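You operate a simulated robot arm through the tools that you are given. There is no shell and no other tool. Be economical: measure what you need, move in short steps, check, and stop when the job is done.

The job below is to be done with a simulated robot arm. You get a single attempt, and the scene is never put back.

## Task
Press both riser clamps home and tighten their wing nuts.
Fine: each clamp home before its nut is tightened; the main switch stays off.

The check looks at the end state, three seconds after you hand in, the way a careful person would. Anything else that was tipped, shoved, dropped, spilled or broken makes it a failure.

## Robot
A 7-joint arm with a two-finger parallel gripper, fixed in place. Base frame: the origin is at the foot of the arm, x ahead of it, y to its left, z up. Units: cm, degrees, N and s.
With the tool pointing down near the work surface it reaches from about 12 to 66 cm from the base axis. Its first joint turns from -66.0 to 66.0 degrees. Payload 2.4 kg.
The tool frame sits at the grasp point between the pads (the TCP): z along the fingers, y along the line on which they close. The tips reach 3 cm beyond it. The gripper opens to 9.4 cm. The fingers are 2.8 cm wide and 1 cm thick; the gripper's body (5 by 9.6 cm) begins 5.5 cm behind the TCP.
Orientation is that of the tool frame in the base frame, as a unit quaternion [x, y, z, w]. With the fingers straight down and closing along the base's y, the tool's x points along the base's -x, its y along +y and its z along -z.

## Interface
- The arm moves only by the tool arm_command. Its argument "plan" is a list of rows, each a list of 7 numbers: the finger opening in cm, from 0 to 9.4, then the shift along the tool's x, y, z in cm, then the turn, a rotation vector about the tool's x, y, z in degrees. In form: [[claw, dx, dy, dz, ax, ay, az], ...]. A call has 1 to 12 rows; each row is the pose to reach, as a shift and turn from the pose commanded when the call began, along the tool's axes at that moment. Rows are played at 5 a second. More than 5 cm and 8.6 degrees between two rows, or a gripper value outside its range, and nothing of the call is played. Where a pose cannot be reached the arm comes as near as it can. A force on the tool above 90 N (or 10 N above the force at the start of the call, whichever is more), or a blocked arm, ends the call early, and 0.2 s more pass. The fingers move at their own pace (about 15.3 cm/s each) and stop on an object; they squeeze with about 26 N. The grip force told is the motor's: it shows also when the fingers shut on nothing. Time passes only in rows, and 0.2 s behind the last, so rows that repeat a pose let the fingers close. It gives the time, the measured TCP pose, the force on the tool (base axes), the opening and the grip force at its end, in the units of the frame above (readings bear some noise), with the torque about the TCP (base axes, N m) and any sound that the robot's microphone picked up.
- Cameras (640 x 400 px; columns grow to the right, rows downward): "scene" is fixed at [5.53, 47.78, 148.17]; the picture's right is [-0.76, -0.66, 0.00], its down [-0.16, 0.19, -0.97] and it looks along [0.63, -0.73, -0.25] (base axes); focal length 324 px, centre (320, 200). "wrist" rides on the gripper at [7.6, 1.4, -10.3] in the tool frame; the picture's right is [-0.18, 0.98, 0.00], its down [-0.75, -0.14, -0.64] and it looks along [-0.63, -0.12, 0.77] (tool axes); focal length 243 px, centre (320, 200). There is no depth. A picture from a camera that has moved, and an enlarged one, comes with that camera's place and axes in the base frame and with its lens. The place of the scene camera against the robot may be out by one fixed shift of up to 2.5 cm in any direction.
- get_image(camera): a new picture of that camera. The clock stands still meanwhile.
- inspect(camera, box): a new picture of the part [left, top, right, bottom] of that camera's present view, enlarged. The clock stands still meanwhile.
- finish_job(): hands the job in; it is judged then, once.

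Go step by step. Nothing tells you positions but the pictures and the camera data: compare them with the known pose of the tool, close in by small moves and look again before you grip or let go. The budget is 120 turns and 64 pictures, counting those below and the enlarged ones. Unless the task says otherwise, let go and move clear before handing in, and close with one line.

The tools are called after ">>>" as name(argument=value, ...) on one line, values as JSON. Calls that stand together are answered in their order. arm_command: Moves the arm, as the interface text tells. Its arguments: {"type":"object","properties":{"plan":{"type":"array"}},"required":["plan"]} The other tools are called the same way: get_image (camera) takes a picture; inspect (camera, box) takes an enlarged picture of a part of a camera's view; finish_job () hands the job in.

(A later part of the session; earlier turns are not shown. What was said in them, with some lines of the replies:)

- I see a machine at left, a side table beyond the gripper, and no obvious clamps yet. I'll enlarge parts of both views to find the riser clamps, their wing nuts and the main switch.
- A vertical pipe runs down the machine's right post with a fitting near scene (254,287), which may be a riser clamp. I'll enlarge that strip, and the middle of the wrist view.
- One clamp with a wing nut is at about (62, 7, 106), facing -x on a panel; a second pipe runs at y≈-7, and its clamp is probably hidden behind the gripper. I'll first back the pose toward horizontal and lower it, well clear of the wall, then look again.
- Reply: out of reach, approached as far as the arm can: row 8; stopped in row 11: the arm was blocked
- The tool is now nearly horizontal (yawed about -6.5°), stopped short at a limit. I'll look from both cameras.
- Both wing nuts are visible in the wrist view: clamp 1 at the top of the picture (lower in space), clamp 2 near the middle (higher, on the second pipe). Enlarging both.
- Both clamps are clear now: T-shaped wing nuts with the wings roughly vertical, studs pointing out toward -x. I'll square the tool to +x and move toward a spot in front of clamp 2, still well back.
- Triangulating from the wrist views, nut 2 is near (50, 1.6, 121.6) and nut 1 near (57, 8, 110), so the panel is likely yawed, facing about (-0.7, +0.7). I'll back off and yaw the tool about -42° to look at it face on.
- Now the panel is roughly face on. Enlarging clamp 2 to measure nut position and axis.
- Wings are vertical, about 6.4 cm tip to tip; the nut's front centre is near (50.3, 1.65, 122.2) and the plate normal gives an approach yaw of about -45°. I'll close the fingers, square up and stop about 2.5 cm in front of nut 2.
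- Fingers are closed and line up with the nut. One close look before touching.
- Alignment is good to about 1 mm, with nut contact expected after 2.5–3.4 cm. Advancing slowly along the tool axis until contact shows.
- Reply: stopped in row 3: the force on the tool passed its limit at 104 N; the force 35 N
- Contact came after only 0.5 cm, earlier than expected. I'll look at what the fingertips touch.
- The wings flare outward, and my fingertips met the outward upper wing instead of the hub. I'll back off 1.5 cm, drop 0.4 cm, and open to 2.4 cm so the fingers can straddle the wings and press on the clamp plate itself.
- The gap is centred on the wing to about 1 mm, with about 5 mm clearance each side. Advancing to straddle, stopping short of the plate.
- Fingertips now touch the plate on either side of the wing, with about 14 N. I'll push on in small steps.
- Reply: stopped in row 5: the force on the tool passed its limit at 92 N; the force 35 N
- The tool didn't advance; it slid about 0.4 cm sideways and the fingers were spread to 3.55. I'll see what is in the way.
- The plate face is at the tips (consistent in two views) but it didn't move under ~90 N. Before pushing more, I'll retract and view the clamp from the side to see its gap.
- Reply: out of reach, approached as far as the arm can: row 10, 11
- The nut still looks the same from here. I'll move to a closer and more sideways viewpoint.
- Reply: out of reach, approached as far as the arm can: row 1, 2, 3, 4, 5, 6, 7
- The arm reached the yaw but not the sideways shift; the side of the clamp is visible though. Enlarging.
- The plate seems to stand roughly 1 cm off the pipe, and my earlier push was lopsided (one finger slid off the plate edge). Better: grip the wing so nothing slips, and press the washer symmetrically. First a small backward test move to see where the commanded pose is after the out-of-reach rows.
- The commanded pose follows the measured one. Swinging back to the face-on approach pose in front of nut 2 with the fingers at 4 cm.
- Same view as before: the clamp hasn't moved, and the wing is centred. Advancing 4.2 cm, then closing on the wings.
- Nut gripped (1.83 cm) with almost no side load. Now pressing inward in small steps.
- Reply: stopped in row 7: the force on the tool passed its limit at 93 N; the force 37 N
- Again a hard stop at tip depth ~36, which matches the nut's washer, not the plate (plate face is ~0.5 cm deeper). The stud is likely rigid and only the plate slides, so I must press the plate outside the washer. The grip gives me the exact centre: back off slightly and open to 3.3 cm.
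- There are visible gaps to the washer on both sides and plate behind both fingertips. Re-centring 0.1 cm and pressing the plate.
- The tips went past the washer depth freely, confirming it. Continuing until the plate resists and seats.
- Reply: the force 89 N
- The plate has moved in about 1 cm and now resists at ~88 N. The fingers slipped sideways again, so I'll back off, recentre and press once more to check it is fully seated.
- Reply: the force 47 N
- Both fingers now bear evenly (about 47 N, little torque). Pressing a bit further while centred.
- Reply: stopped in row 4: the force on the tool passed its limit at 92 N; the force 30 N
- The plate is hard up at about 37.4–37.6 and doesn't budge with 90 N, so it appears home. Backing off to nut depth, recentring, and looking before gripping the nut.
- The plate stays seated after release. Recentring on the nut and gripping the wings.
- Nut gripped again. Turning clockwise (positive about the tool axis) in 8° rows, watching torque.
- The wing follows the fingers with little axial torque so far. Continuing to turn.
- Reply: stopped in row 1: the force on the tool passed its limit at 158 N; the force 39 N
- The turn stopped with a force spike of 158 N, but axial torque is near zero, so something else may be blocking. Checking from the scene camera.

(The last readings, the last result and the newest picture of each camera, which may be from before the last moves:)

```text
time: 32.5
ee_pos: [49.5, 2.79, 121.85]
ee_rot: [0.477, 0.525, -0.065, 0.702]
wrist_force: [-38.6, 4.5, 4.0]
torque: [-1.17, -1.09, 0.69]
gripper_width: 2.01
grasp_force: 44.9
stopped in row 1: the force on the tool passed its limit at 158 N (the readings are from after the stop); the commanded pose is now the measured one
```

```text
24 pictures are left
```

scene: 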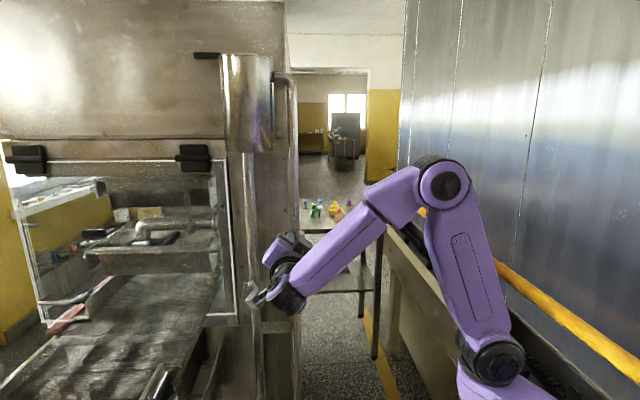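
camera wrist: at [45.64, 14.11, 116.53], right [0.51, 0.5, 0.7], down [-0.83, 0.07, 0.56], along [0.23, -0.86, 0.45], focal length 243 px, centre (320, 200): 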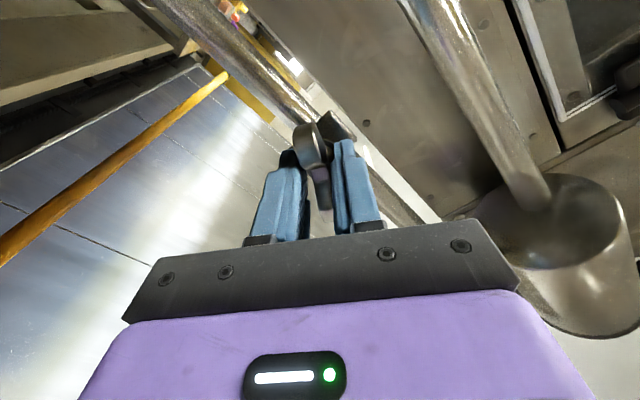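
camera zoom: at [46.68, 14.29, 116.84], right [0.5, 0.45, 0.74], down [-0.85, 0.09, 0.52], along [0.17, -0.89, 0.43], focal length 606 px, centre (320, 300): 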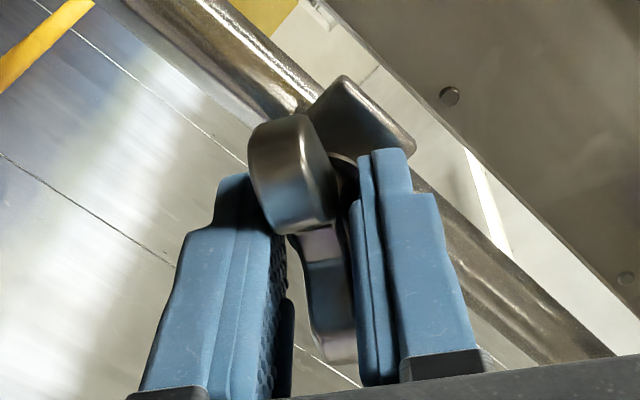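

The wrist and its mounting hang right next to clamp 1. Enlarging to see whether it is touching.

>>> inspect(camera="scene", box=[220, 220, 340, 330])

```text
3.64 times, centred on (280, 275) of scene
camera zoom: at [5.37, 47.81, 148.16], right [-0.76, -0.66, 0.0], down [-0.16, 0.19, -0.97], along [0.63, -0.73, -0.25], focal length 1177 px, centre (466, -73)
```

zoom: 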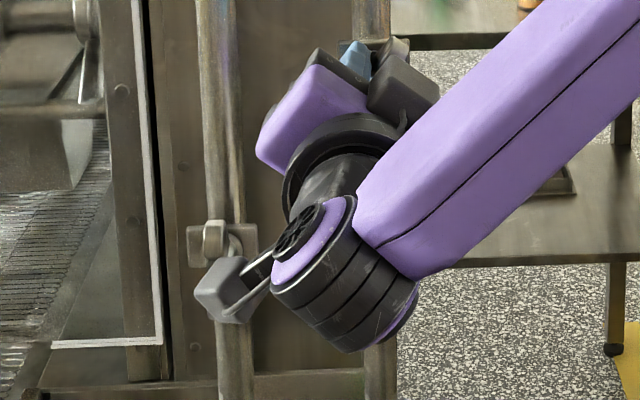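

Nothing else is touching; the wing has turned with the gripper by about 37°. I'll open the fingers to relieve the strain, back out a little and look at the nut's state.

>>> arm_command(plan=[[2.6, 0, 0, 0, 0, 0, 0], [3.6, 0, 0, 0, 0, 0, 0], [3.6, 0, 0, -2, 0, 0, 0], [3.6, 0, 0, -4, 0, 0, 0], [3.6, 0, 0, -4, 0, 0, 0]])

>>> inspect(camera="wrist", box=[240, 40, 400, 180])

```text
time: 33.7
ee_pos: [46.83, 5.69, 121.8]
ee_rot: [0.478, 0.527, -0.065, 0.7]
wrist_force: [0.0, -0.1, -0.5]
torque: [0.01, 0.02, -0.01]
gripper_width: 3.6
grasp_force: 0.1
```

```text
2.86 times, centred on (320, 110) of wrist
camera zoom: at [44.21, 17.1, 116.81], right [0.5, 0.45, 0.74], down [-0.85, 0.09, 0.52], along [0.17, -0.89, 0.42], focal length 693 px, centre (320, 457)
```

zoom: 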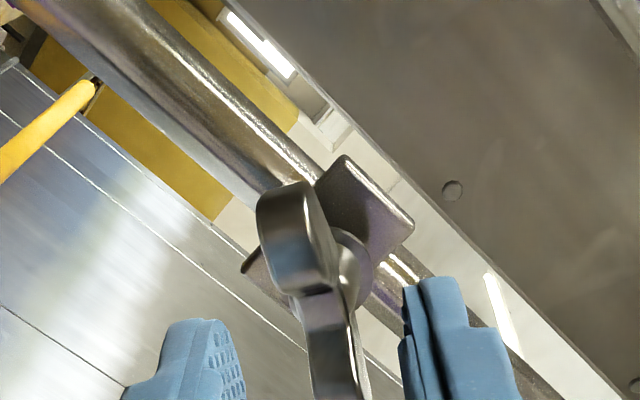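

The nut stayed at its new angle (about 37° clockwise). I'll correct the small yaw error, recentre on the nut axis, regrip and turn further.

>>> arm_command(plan=[[3.6, -0.14, -0.02, 0.8, -1.0, 0.8, 0], [3.6, -0.27, -0.04, 1.6, -2.1, 1.56, 0], [3.6, -0.27, -0.04, 2.5, -2.1, 1.56, 0], [3.6, -0.27, -0.04, 3.2, -2.1, 1.56, 0], [3.6, -0.27, -0.04, 3.2, -2.1, 1.56, 0], [0.4, -0.27, -0.04, 3.2, -2.1, 1.56, 0], [0.4, -0.27, -0.04, 3.2, -2.1, 1.56, 0]])

```text
time: 35.3
ee_pos: [48.94, 3.15, 121.94]
ee_rot: [0.466, 0.537, -0.048, 0.701]
wrist_force: [-5.2, -3.0, -6.8]
torque: [-0.75, -0.69, 0.26]
gripper_width: 1.85
grasp_force: 45.4
```

Gripped with a small tilt moment, tolerable. Turning slowly now, 3° per row.

>>> arm_command(plan=[[0.4, 0, -0.05, 0, 0, 0, 2], [0.4, 0, -0.1, 0, 0, 0, 5], [0.4, 0, -0.1, 0, 0, 0, 8], [0.4, 0, -0.1, 0, 0, 0, 11], [0.4, 0, -0.1, 0, 0, 0, 14], [0.4, 0, -0.1, 0, 0, 0, 17], [0.4, 0, -0.1, 0, 0, 0, 20]])

```text
time: 36.6
ee_pos: [49.02, 3.29, 121.92]
ee_rot: [0.541, 0.479, 0.017, 0.692]
wrist_force: [-17.5, -4.3, 0.3]
torque: [-0.7, -0.67, 0.25]
gripper_width: 1.91
grasp_force: 45.0
out of reach, approached as far as the arm can: row 5, 6
stopped in row 6: the force on the tool passed its limit at 93 N (the readings are from after the stop); the commanded pose is now the measured one
```

The wrist reached its roll limit at about 50°; the nut is turning easily and isn't tight yet. I'll let go, back out, roll back 180° and regrip (the wings are two-fold symmetric) to turn on.

>>> arm_command(plan=[[2.6, 0, 0, 0, 0, 0, 0], [3.6, 0, 0, 0, 0, 0, 0], [3.6, 0, 0, -2, 0, 0, 0], [3.6, 0, 0, -4.5, 0, 0, 0], [3.6, 0, 0, -7, 0, 0, 0], [3.6, 0, 0, -7, 0, 0, -8.5], [3.6, 0, 0, -7, 0, 0, -17], [3.6, 0, 0, -7, 0, 0, -25.5], [3.6, 0, 0, -7, 0, 0, -34], [3.6, 0, 0, -7, 0, 0, -42.5], [3.6, 0, 0, -7, 0, 0, -51], [3.6, 0, 0, -7, 0, 0, -59]])

>>> arm_command(plan=[[3.6, 0, 0, 0, 0, 0, -8.5], [3.6, 0, 0, 0, 0, 0, -17], [3.6, 0, 0, 0, 0, 0, -25.5], [3.6, 0, 0, 0, 0, 0, -34], [3.6, 0, 0, 0, 0, 0, -42.5], [3.6, 0, 0, 0, 0, 0, -51], [3.6, 0, 0, 0, 0, 0, -59.5], [3.6, 0, 0, 0, 0, 0, -68], [3.6, 0, 0, 0, 0, 0, -76.5], [3.6, 0, 0, 0, 0, 0, -85], [3.6, 0, 0, 0, 0, 0, -85]])

```text
time: 39.2
ee_pos: [44.35, 8.4, 122.27]
ee_rot: [0.232, 0.685, -0.323, 0.611]
wrist_force: [0.3, -0.1, 0.3]
torque: [0.05, -0.04, -0.02]
gripper_width: 3.58
grasp_force: 0.0
```

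```text
time: 41.6
ee_pos: [44.47, 8.4, 122.38]
ee_rot: [-0.29, 0.661, -0.652, 0.232]
wrist_force: [-0.7, 0.6, 0.0]
torque: [0.02, 0.03, 0.0]
gripper_width: 3.62
grasp_force: 0.1
```

Roll is about -94° now. Correcting the small tilt and centring first, then I'll roll the remaining 36°.

>>> arm_command(plan=[[3.6, 0.3, 0.25, 0, 1.3, -0.8, 0], [3.6, 0.55, 0.47, 0, 2.5, -1.5, 0], [3.6, 0.55, 0.47, 0, 2.5, -1.5, 0]])

>>> arm_command(plan=[[3.6, 0, 0, 0, 0, 0, -8], [3.6, 0, 0, 0, 0, 0, -16], [3.6, 0, 0, 0, 0, 0, -24], [3.6, 0, 0, 0, 0, 0, -32], [3.6, 0, 0, 0.5, 0, 0, -36], [3.6, 0, 0, 1, 0, 0, -36], [3.6, 0, 0, 1, 0, 0, -36]])

>>> get_image(camera="wrist")

```text
time: 42.4
ee_pos: [44.0, 8.09, 121.88]
ee_rot: [0.294, -0.644, 0.662, -0.247]
wrist_force: [0.1, -0.3, 0.8]
torque: [0.0, -0.02, 0.0]
gripper_width: 3.58
grasp_force: 0.0
```

```text
time: 44.0
ee_pos: [44.67, 7.32, 121.87]
ee_rot: [0.479, -0.522, 0.705, -0.03]
wrist_force: [1.0, -0.4, 0.1]
torque: [-0.02, -0.02, -0.01]
gripper_width: 3.6
grasp_force: 0.0
```

```text
21 pictures are left
camera wrist: at [32.72, 9.72, 125.73], right [-0.35, -0.35, -0.87], down [0.02, 0.93, -0.38], along [0.94, -0.15, -0.32], focal length 243 px, centre (320, 200)
```

wrist: 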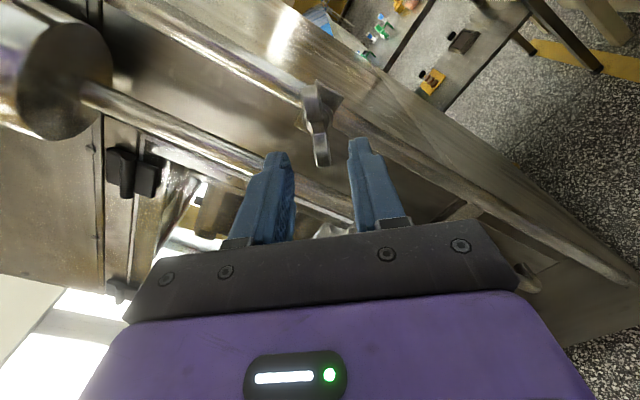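

The wing now lines up with the gripper from the other side. A closer look at centring and at the washer/plate gap.

>>> inspect(camera="wrist", box=[250, 60, 390, 180])

```text
3.33 times, centred on (320, 120) of wrist
camera zoom: at [32.72, 9.72, 125.73], right [-0.35, -0.35, -0.87], down [0.02, 0.93, -0.38], along [0.94, -0.15, -0.32], focal length 809 px, centre (320, 467)
```

zoom: 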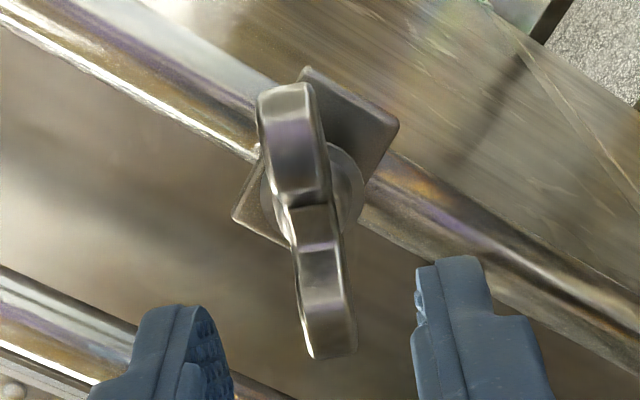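

Aligned, with the nut about 2 mm to one side. Correcting that, advancing 5.9 cm and gripping.

>>> arm_command(plan=[[3.6, 0, -0.15, 1.5, 0, 0, 0], [3.6, 0, -0.15, 3, 0, 0, 0], [3.6, 0, -0.15, 4.5, 0, 0, 0], [3.6, 0, -0.15, 5.5, 0, 0, 0], [3.6, 0, -0.15, 5.9, 0, 0, 0], [3.6, 0, -0.15, 5.9, 0, 0, 0], [0.4, 0, -0.15, 5.9, 0, 0, 0], [0.4, 0, -0.15, 5.9, 0, 0, 0]])

```text
time: 45.8
ee_pos: [48.92, 3.14, 121.89]
ee_rot: [0.479, -0.522, 0.706, -0.031]
wrist_force: [4.1, -1.1, 4.0]
torque: [-0.07, -0.07, 0.07]
gripper_width: 1.81
grasp_force: 44.4
```

Clean grip with very little load. Turning clockwise 48°.

>>> arm_command(plan=[[0.4, 0, 0, 0, 0, 0, 6], [0.4, 0, 0, 0, 0, 0, 12], [0.4, 0, 0, 0, 0, 0, 18], [0.4, 0, 0, 0, 0, 0, 24], [0.4, 0, 0, 0, 0, 0, 30], [0.4, 0, 0, 0, 0, 0, 36], [0.4, 0, 0, 0, 0, 0, 42], [0.4, 0, 0, 0, 0, 0, 48], [0.4, 0, 0, 0, 0, 0, 48]])

```text
time: 47.8
ee_pos: [48.99, 3.15, 122.03]
ee_rot: [-0.223, 0.672, -0.633, 0.315]
wrist_force: [6.8, -0.2, 13.1]
torque: [-0.95, 0.93, -0.1]
gripper_width: 1.94
grasp_force: 44.7
```

Axial resistance has appeared (about 1.3 N·m), so the nut is starting to tighten. Continuing in small steps.

>>> arm_command(plan=[[0.4, 0, 0, 0, 0, 0, 5], [0.4, 0, 0, 0, 0, 0, 10], [0.4, 0, 0, 0, 0, 0, 15], [0.4, 0, 0, 0, 0, 0, 20], [0.4, 0, 0, 0, 0, 0, 20]])

>>> inspect(camera="wrist", box=[240, 60, 400, 220])

```text
time: 49.0
ee_pos: [48.97, 3.48, 121.98]
ee_rot: [-0.108, 0.7, -0.568, 0.42]
wrist_force: [-21.5, 25.3, 12.4]
torque: [-1.82, 1.28, -0.47]
gripper_width: 2.63
grasp_force: 44.9
```

```text
2.50 times, centred on (320, 140) of wrist
camera zoom: at [37.3, 6.36, 117.27], right [0.44, 0.44, -0.78], down [-0.03, 0.88, 0.48], along [0.9, -0.18, 0.4], focal length 606 px, centre (320, 350)
```

zoom: 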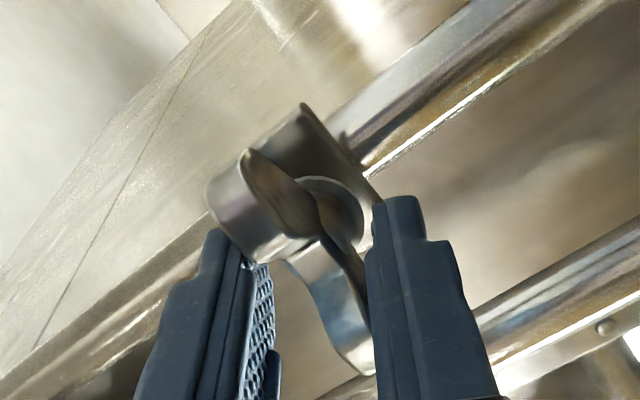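

The nut stopped with its wings horizontal (a quarter turn from the start) and about 2.2 N·m axial torque; the fingers began to twist around it, so it is tight. Relaxing, opening and backing out to check.

>>> arm_command(plan=[[1.0, 0, 0, 0, 0, 0, -5], [2.6, 0, 0, 0, 0, 0, -8], [4.2, 0, 0, 0, 0, 0, -8], [4.2, 0, 0, -1.5, 0, 0, -8], [4.2, 0, 0, -4, 0, 0, -8], [4.2, 0, 0, -7, 0, 0, -8], [4.2, 0, 0, -8, 0, 0, -8]])

>>> inspect(camera="wrist", box=[230, 20, 410, 180])

>>> inspect(camera="scene", box=[210, 200, 330, 310])

```text
time: 50.6
ee_pos: [43.19, 8.87, 122.12]
ee_rot: [-0.153, 0.691, -0.596, 0.379]
wrist_force: [0.2, 0.5, 0.1]
torque: [0.01, 0.0, -0.02]
gripper_width: 4.2
grasp_force: 0.0
```

```text
2.50 times, centred on (320, 100) of wrist
camera zoom: at [31.32, 11.37, 118.19], right [0.36, 0.36, -0.86], down [0.01, 0.92, 0.39], along [0.93, -0.15, 0.32], focal length 606 px, centre (320, 450)
```

zoom: 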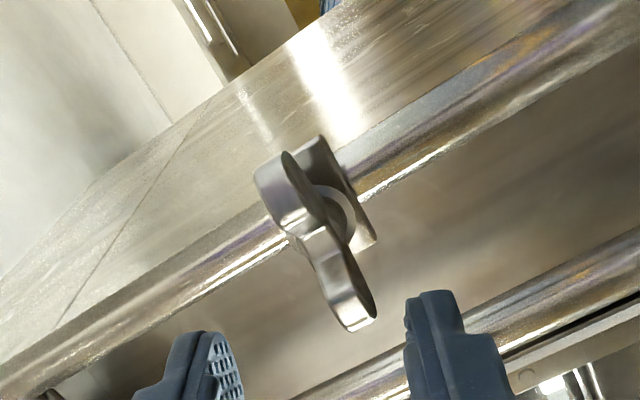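

```text
3.64 times, centred on (270, 255) of scene
camera zoom: at [5.53, 47.78, 148.17], right [-0.76, -0.66, 0.0], down [-0.16, 0.19, -0.97], along [0.63, -0.73, -0.25], focal length 1177 px, centre (502, 0)
```

zoom: 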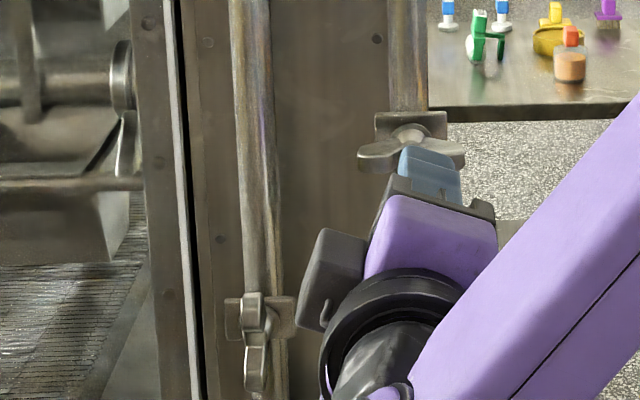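

Clamp 2 is done: plate in, wings horizontal and tight. Next is clamp 1, near (56.5, 7.8, 110.5). I'll roll the hand toward -180° so the later quarter turn fits in the wrist's range.

>>> arm_command(plan=[[4.2, 0, 0, 0, 0, 0, -8.4], [4.2, 0, 0, 0, 0, 0, -16.8], [4.2, 0, 0, 0, 0, 0, -25.2], [4.2, 0, 0, 0, 0, 0, -33.6], [4.2, 0, 0, 0, 0, 0, -42], [4.2, 0, 0, 0, 0, 0, -50.4], [4.2, 0, 0, 0, 0, 0, -58.8], [4.2, 0, 0, 0, 0, 0, -67.2], [4.2, 0, 0, 0, 0, 0, -75.6], [4.2, 0, 0, 0, 0, 0, -84], [4.2, 0, 0, 0, 0, 0, -92.4], [4.2, 0, 0, 0, 0, 0, -100.8]])

```text
time: 53.2
ee_pos: [43.28, 8.79, 121.96]
ee_rot: [0.631, -0.321, 0.672, 0.218]
wrist_force: [0.0, -0.4, 0.3]
torque: [-0.02, -0.01, -0.04]
gripper_width: 4.21
grasp_force: 0.1
```

Roll is at -171° without trouble. Finishing the roll and moving across and down to the front of clamp 1, 10 cm back.

>>> arm_command(plan=[[4.2, -2, -1.1, -0.2, 0, 0, -2], [4.2, -4, -2.2, -0.3, 0, 0, -4], [4.2, -6, -3.3, -0.4, 0, 0, -6], [4.2, -8, -4.4, -0.4, 0, 0, -8], [4.2, -10.2, -5.6, -0.4, 0, 0, -9], [4.2, -12.4, -6.77, -0.4, 0, 0, -9], [4.2, -12.4, -6.77, -0.4, 0, 0, -9]])

>>> get_image(camera="wrist")

```text
time: 54.8
ee_pos: [49.14, 15.24, 110.79]
ee_rot: [0.654, -0.273, 0.653, 0.269]
wrist_force: [0.5, 0.6, 0.4]
torque: [-0.01, -0.02, 0.0]
gripper_width: 4.22
grasp_force: 0.1
```

```text
16 pictures are left
camera wrist: at [40.85, 21.4, 118.52], right [-0.7, -0.69, -0.19], down [-0.35, 0.56, -0.75], along [0.63, -0.46, -0.63], focal length 243 px, centre (320, 200)
```

wrist: 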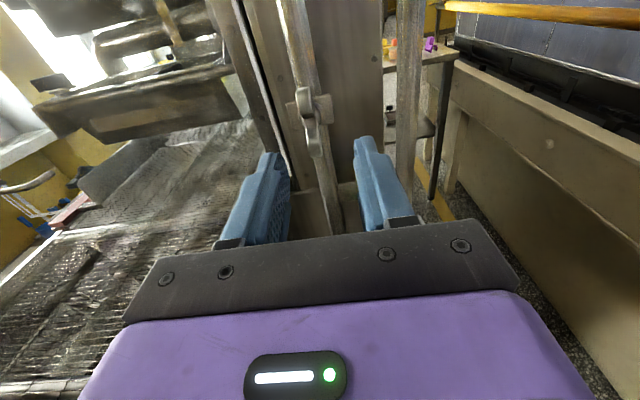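

Good face-on view from above. Enlarging clamp 1 to centre precisely.

>>> inspect(camera="wrist", box=[260, 60, 380, 180])

```text
3.33 times, centred on (320, 120) of wrist
camera zoom: at [40.85, 21.4, 118.52], right [-0.7, -0.69, -0.19], down [-0.35, 0.56, -0.75], along [0.63, -0.46, -0.63], focal length 809 px, centre (320, 467)
```

zoom: 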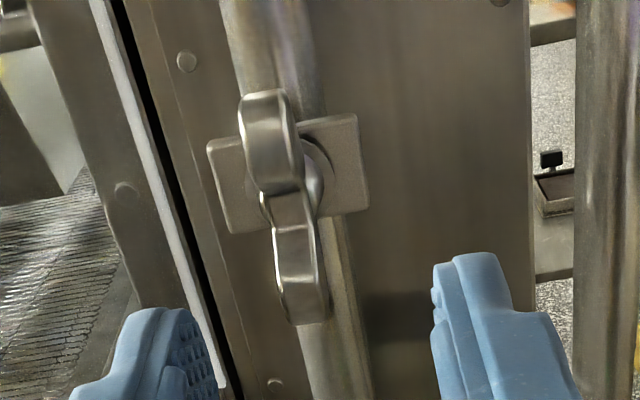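

Nut 1 is about 0.9 cm off to the side. Shifting onto its axis and advancing part way, then checking.

>>> arm_command(plan=[[3.8, -0.1, -0.4, 1, 0, 0, 0], [3.8, -0.2, -0.88, 2.5, 0, 0, 0], [3.8, -0.2, -0.88, 4.2, 0, 0, 0], [3.8, -0.2, -0.88, 4.2, 0, 0, 0]])

>>> inspect(camera="wrist", box=[260, 70, 380, 170])

```text
time: 55.8
ee_pos: [52.7, 12.86, 110.61]
ee_rot: [0.654, -0.272, 0.653, 0.269]
wrist_force: [0.6, 0.5, 0.1]
torque: [0.0, 0.0, -0.02]
gripper_width: 3.79
grasp_force: 0.1
```

```text
4.00 times, centred on (320, 120) of wrist
camera zoom: at [44.43, 19.1, 118.3], right [-0.7, -0.69, -0.19], down [-0.35, 0.56, -0.75], along [0.63, -0.46, -0.63], focal length 970 px, centre (320, 520)
```

zoom: 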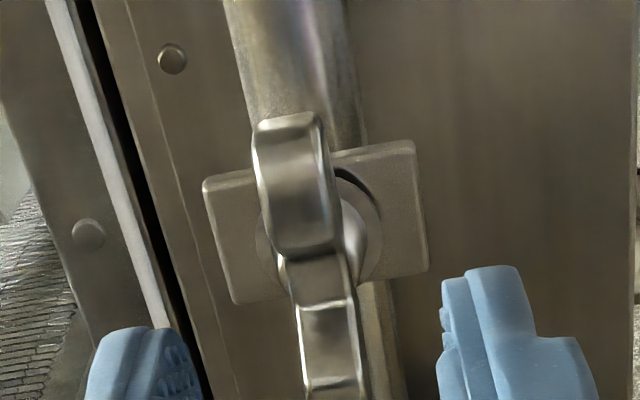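

This matches clamp 2's reference view almost exactly, so geometry is the same. Advancing, and gripping briefly to find the centre.

>>> arm_command(plan=[[3.8, 0, 0, 1, 0, 0, 0], [3.8, 0, 0, 2, 0, 0, 0], [3.8, 0, 0, 3, 0, 0, 0], [3.8, 0, 0, 4.0, 0, 0, 0], [3.8, 0, 0, 4.0, 0, 0, 0], [0.4, 0, 0, 4.0, 0, 0, 0], [0.4, 0, 0, 4.0, 0, 0, 0]])

```text
time: 57.4
ee_pos: [55.56, 10.21, 110.68]
ee_rot: [0.654, -0.272, 0.653, 0.267]
wrist_force: [12.5, 2.1, -0.1]
torque: [0.11, 0.02, 0.11]
gripper_width: 1.15
grasp_force: 45.3
```

Centre found: lateral 46.5 (nut was about 1.5 mm further over). Opening to 3.1 cm, shifting, and easing past the washer toward the plate.

>>> arm_command(plan=[[3.1, 0, 0, 0, 0, 0, 0], [3.1, 0, -0.15, 0, 0, 0, 0], [3.1, 0, -0.15, 0.3, 0, 0, 0], [3.1, 0, -0.15, 0.6, 0, 0, 0], [3.1, 0, -0.15, 0.9, 0, 0, 0], [3.1, 0, -0.15, 1.2, 0, 0, 0], [3.1, 0, -0.15, 1.5, 0, 0, 0], [3.1, 0, -0.15, 1.5, 0, 0, 0]])

>>> inspect(camera="wrist", box=[260, 90, 380, 170])

```text
time: 59.2
ee_pos: [56.7, 9.06, 110.58]
ee_rot: [0.654, -0.272, 0.653, 0.269]
wrist_force: [-0.4, 0.2, -0.1]
torque: [0.03, 0.02, 0.07]
gripper_width: 3.12
grasp_force: 0.0
```

```text
5.00 times, centred on (320, 130) of wrist
camera zoom: at [48.45, 15.28, 118.3], right [-0.7, -0.69, -0.19], down [-0.35, 0.56, -0.75], along [0.63, -0.46, -0.63], focal length 1213 px, centre (320, 550)
```

zoom: 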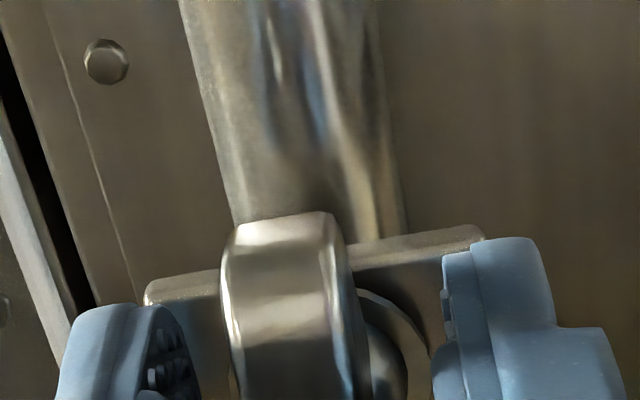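

Past the washer, well centred, plate right behind the fingertips. Pressing the plate home.

>>> arm_command(plan=[[3.1, 0, 0, 0.2, 0, 0, 0], [3.1, 0, 0.05, 0.4, 0, 0, 0], [3.1, 0, 0.1, 0.6, 0, 0, 0], [3.1, 0, 0.15, 0.8, 0, 0, 0], [3.1, 0, 0.2, 1.0, 0, 0, 0], [3.1, 0, 0.25, 1.2, 0, 0, 0], [3.1, 0, 0.3, 1.4, 0, 0, 0], [3.1, 0, 0.35, 1.6, 0, 0, 0]])

>>> inspect(camera="wrist", box=[260, 90, 380, 170])

```text
time: 61.0
ee_pos: [57.46, 8.0, 110.6]
ee_rot: [0.653, -0.272, 0.653, 0.27]
wrist_force: [-6.2, 5.4, 0.3]
torque: [0.0, -0.04, -0.17]
gripper_width: 3.12
grasp_force: 0.6
```

```text
5.00 times, centred on (320, 130) of wrist
camera zoom: at [49.3, 14.05, 118.33], right [-0.69, -0.69, -0.19], down [-0.35, 0.56, -0.75], along [0.63, -0.46, -0.63], focal length 1213 px, centre (320, 550)
```

zoom: 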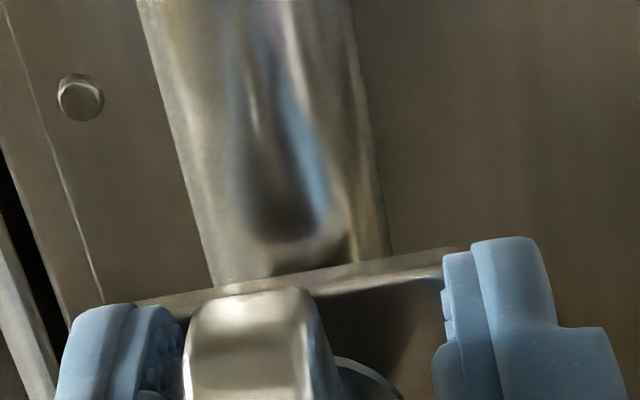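

Plate slides smoothly with about 8 N. Continuing until it seats.

>>> arm_command(plan=[[3.1, 0, -0.05, 0.2, 0, 0, 0], [3.1, 0, -0.1, 0.4, 0, 0, 0], [3.1, 0, -0.1, 0.6, 0, 0, 0], [3.1, 0, -0.1, 0.8, 0, 0, 0], [3.1, 0, -0.05, 1.0, 0, 0, 0], [3.1, 0, 0, 1.2, 0, 0, 0]])

>>> inspect(camera="wrist", box=[260, 90, 380, 170])

```text
time: 62.4
ee_pos: [57.97, 7.98, 110.54]
ee_rot: [0.656, -0.266, 0.655, 0.264]
wrist_force: [-64.2, 39.6, 0.2]
torque: [-0.2, 0.32, -2.14]
gripper_width: 4.08
grasp_force: 8.5
```

```text
5.00 times, centred on (320, 130) of wrist
camera zoom: at [49.7, 14.08, 118.34], right [-0.68, -0.71, -0.19], down [-0.36, 0.55, -0.75], along [0.63, -0.45, -0.63], focal length 1213 px, centre (320, 550)
```

zoom: 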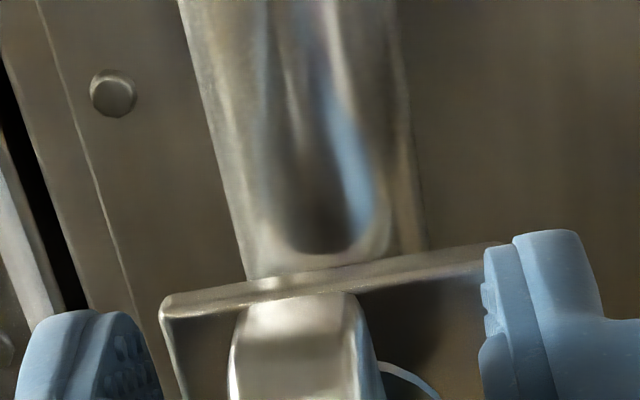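

It is seated hard (75 N, fingers spreading, depth about 38.2). Backing out to nut depth, recentred and open, for a look before gripping.

>>> arm_command(plan=[[4.2, 0, 0, -0.6, 0, 0, 0], [4.2, 0, 0.1, -1.4, -0.5, 0, 0], [4.2, 0, 0.1, -2.2, -1, 0, 0], [4.2, 0.05, 0.1, -3.0, -1, 0, 0], [4.2, 0.05, 0.1, -3.0, -1, 0, 0]])

>>> inspect(camera="wrist", box=[260, 90, 380, 170])

```text
time: 63.6
ee_pos: [56.33, 8.98, 110.56]
ee_rot: [0.651, -0.279, 0.65, 0.275]
wrist_force: [-0.3, -0.2, 0.4]
torque: [0.02, -0.02, 0.04]
gripper_width: 4.19
grasp_force: 0.1
```

```text
5.00 times, centred on (320, 130) of wrist
camera zoom: at [48.11, 15.25, 118.31], right [-0.71, -0.68, -0.19], down [-0.34, 0.56, -0.75], along [0.62, -0.47, -0.63], focal length 1213 px, centre (320, 550)
```

zoom: 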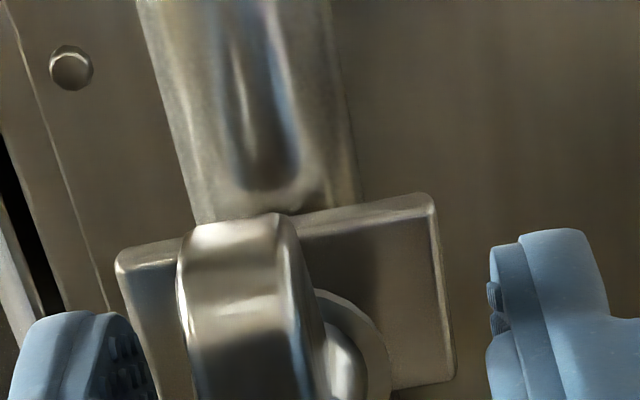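

Compared with clamp 2's seated view, the plate-to-pipe proportions match (plate 319 px / pipe 165 vs 334 / 175), so both look equally seated. Recentring and gripping nut 1.

>>> arm_command(plan=[[4.2, 0, -0.1, -0.6, 0.5, 0, 0], [4.2, 0, -0.33, -1.2, 1, 0, 0], [4.2, 0, -0.33, -1.2, 1, 0, 0], [0.4, 0, -0.33, -1.2, 1, 0, 0], [0.4, 0, -0.33, -1.2, 1, 0, 0], [0.4, 0, -0.33, -1.2, 1, 0, 0]])

```text
time: 65.0
ee_pos: [55.59, 10.06, 110.58]
ee_rot: [0.654, -0.272, 0.653, 0.268]
wrist_force: [1.1, 2.5, 0.6]
torque: [0.16, 0.11, 0.0]
gripper_width: 1.16
grasp_force: 44.7
```

Clean grip, minimal load. Turning nut 1 clockwise, 48° first.

>>> arm_command(plan=[[0.4, 0, 0, 0, 0, 0, 6], [0.4, 0, 0, 0, 0, 0, 12], [0.4, 0, 0, 0, 0, 0, 18], [0.4, 0, 0, 0, 0, 0, 24], [0.4, 0, 0, 0, 0, 0, 30], [0.4, 0, 0, 0, 0, 0, 36], [0.4, 0, 0, 0, 0, 0, 42], [0.4, 0, 0, 0, 0, 0, 48], [0.4, 0, 0, 0, 0, 0, 48]])

```text
time: 67.0
ee_pos: [55.48, 9.91, 110.47]
ee_rot: [0.486, -0.518, 0.704, -0.015]
wrist_force: [-38.3, -8.8, -15.8]
torque: [-0.07, 0.25, 0.23]
gripper_width: 1.18
grasp_force: 45.4
```

Turning well, with some side load building up from a slight off-axis grip. Shifting about 1.5 mm to relieve it while turning on.

>>> arm_command(plan=[[0.4, 0.06, 0.16, -0.1, 0, 0, 0], [0.4, 0.06, 0.16, -0.1, 0, 0, 6], [0.4, 0.06, 0.16, -0.1, 0, 0, 12], [0.4, 0.06, 0.16, -0.1, 0, 0, 18], [0.4, 0.06, 0.16, -0.1, 0, 0, 24], [0.4, 0.06, 0.16, -0.1, 0, 0, 24]])

```text
time: 68.4
ee_pos: [55.22, 9.86, 110.28]
ee_rot: [0.37, -0.608, 0.684, -0.161]
wrist_force: [-19.4, -16.6, -32.3]
torque: [0.04, 0.33, 0.81]
gripper_width: 1.21
grasp_force: 44.7
```

About 72° turned, still free axially. Another small shift to ease the side load, and on to the stop.

>>> arm_command(plan=[[0.4, 0.05, 0.17, 0, 0, 0, 0], [0.4, 0.05, 0.2, 0, 0, 0, 6], [0.4, 0.05, 0.2, 0, 0, 0, 12], [0.4, 0.05, 0.2, 0, 0, 0, 17], [0.4, 0.05, 0.2, 0, 0, 0, 22], [0.4, 0.05, 0.2, 0, 0, 0, 22]])

```text
time: 69.8
ee_pos: [55.37, 9.65, 110.01]
ee_rot: [-0.248, 0.667, -0.641, 0.288]
wrist_force: [-6.3, -16.6, -33.2]
torque: [-1.14, 0.97, 0.14]
gripper_width: 1.31
grasp_force: 45.3
```

Axial torque is now about 1.5 N·m at roughly 90°. A bit further to bring it firmly to its stop, as with nut 2.

>>> arm_command(plan=[[0.4, 0, 0.15, 0, 0, 0, 4], [0.4, 0, 0.2, 0, 0, 0, 8], [0.4, 0, 0.2, 0, 0, 0, 12], [0.4, 0, 0.2, 0, 0, 0, 16], [0.4, 0, 0.2, 0, 0, 0, 16]])

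```text
time: 71.0
ee_pos: [55.27, 9.88, 109.98]
ee_rot: [-0.153, 0.693, -0.595, 0.377]
wrist_force: [0.0, -15.8, -24.2]
torque: [-1.58, 1.25, 0.23]
gripper_width: 2.13
grasp_force: 45.1
```

The fingers are now twisting around a stationary nut (about 2 N·m, opening spread to 2.1), same as nut 2: tight. Relaxing, opening and backing out.

>>> arm_command(plan=[[1.2, 0, 0, 0, 0, 0, -6], [2.6, 0, 0, 0, 0, 0, -12], [4.2, 0, 0, 0, 0, 0, -12], [4.2, 0, 0, -1.5, 0, 0, -12], [4.2, 0, 0, -4, 0, 0, -12], [4.2, 0, 0, -7, 0, 0, -12], [4.2, 0, 0, -10, 0, 0, -12], [4.2, 0, 0, -13, 0, 0, -12]])

>>> inspect(camera="wrist", box=[200, 0, 440, 160])

>>> inspect(camera="scene", box=[210, 200, 330, 310])

```text
time: 72.8
ee_pos: [46.28, 19.17, 110.25]
ee_rot: [-0.224, 0.672, -0.631, 0.316]
wrist_force: [0.7, 0.0, 0.6]
torque: [0.01, -0.02, -0.01]
gripper_width: 4.21
grasp_force: 0.0
```

```text
2.50 times, centred on (320, 80) of wrist
camera zoom: at [33.81, 21.2, 107.81], right [0.23, 0.23, -0.95], down [0.06, 0.97, 0.25], along [0.97, -0.11, 0.2], focal length 606 px, centre (320, 500)
```

zoom: 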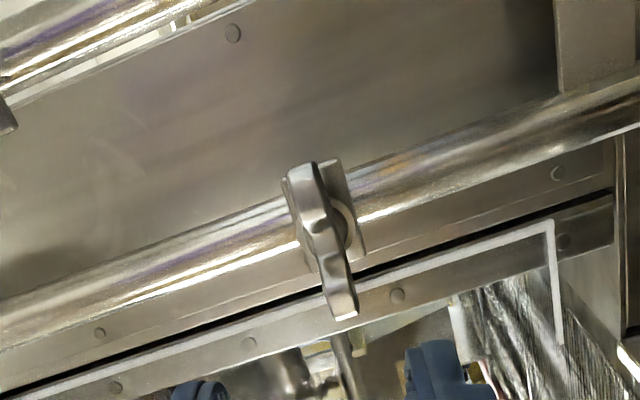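

```text
3.64 times, centred on (270, 255) of scene
camera zoom: at [5.53, 47.78, 148.16], right [-0.76, -0.66, 0.0], down [-0.16, 0.19, -0.97], along [0.63, -0.73, -0.25], focal length 1177 px, centre (502, 0)
```

zoom: 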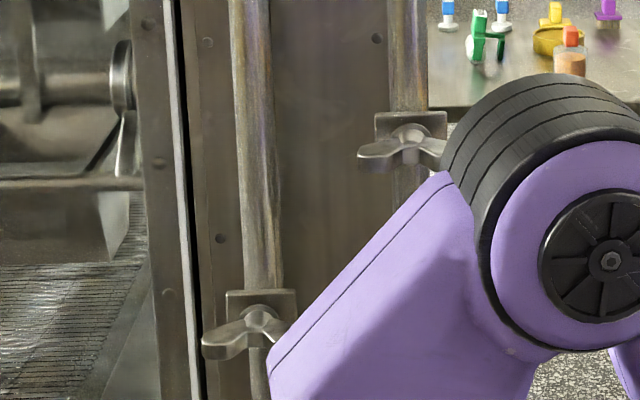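

Both nuts now look alike, with wings level and plates against their pipes, and the gripper is clear. One last overall look.

>>> get_image(camera="scene")

```text
7 pictures are left
```

scene: 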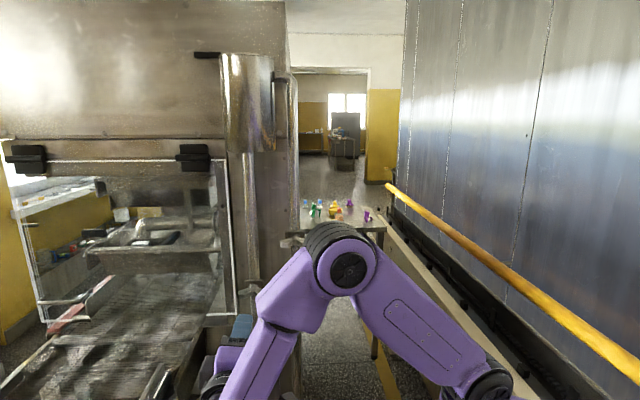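

Nothing else looks disturbed, both clamps are pressed home and tightened, and the gripper is clear of everything. Handing in.

>>> finish_job()

```text
The job is handed in.
```

Both riser clamps were pressed in to a hard stop, then their wing nuts were turned a quarter turn clockwise until they stopped; I never saw the main switch in any picture and didn't knowingly touch it.
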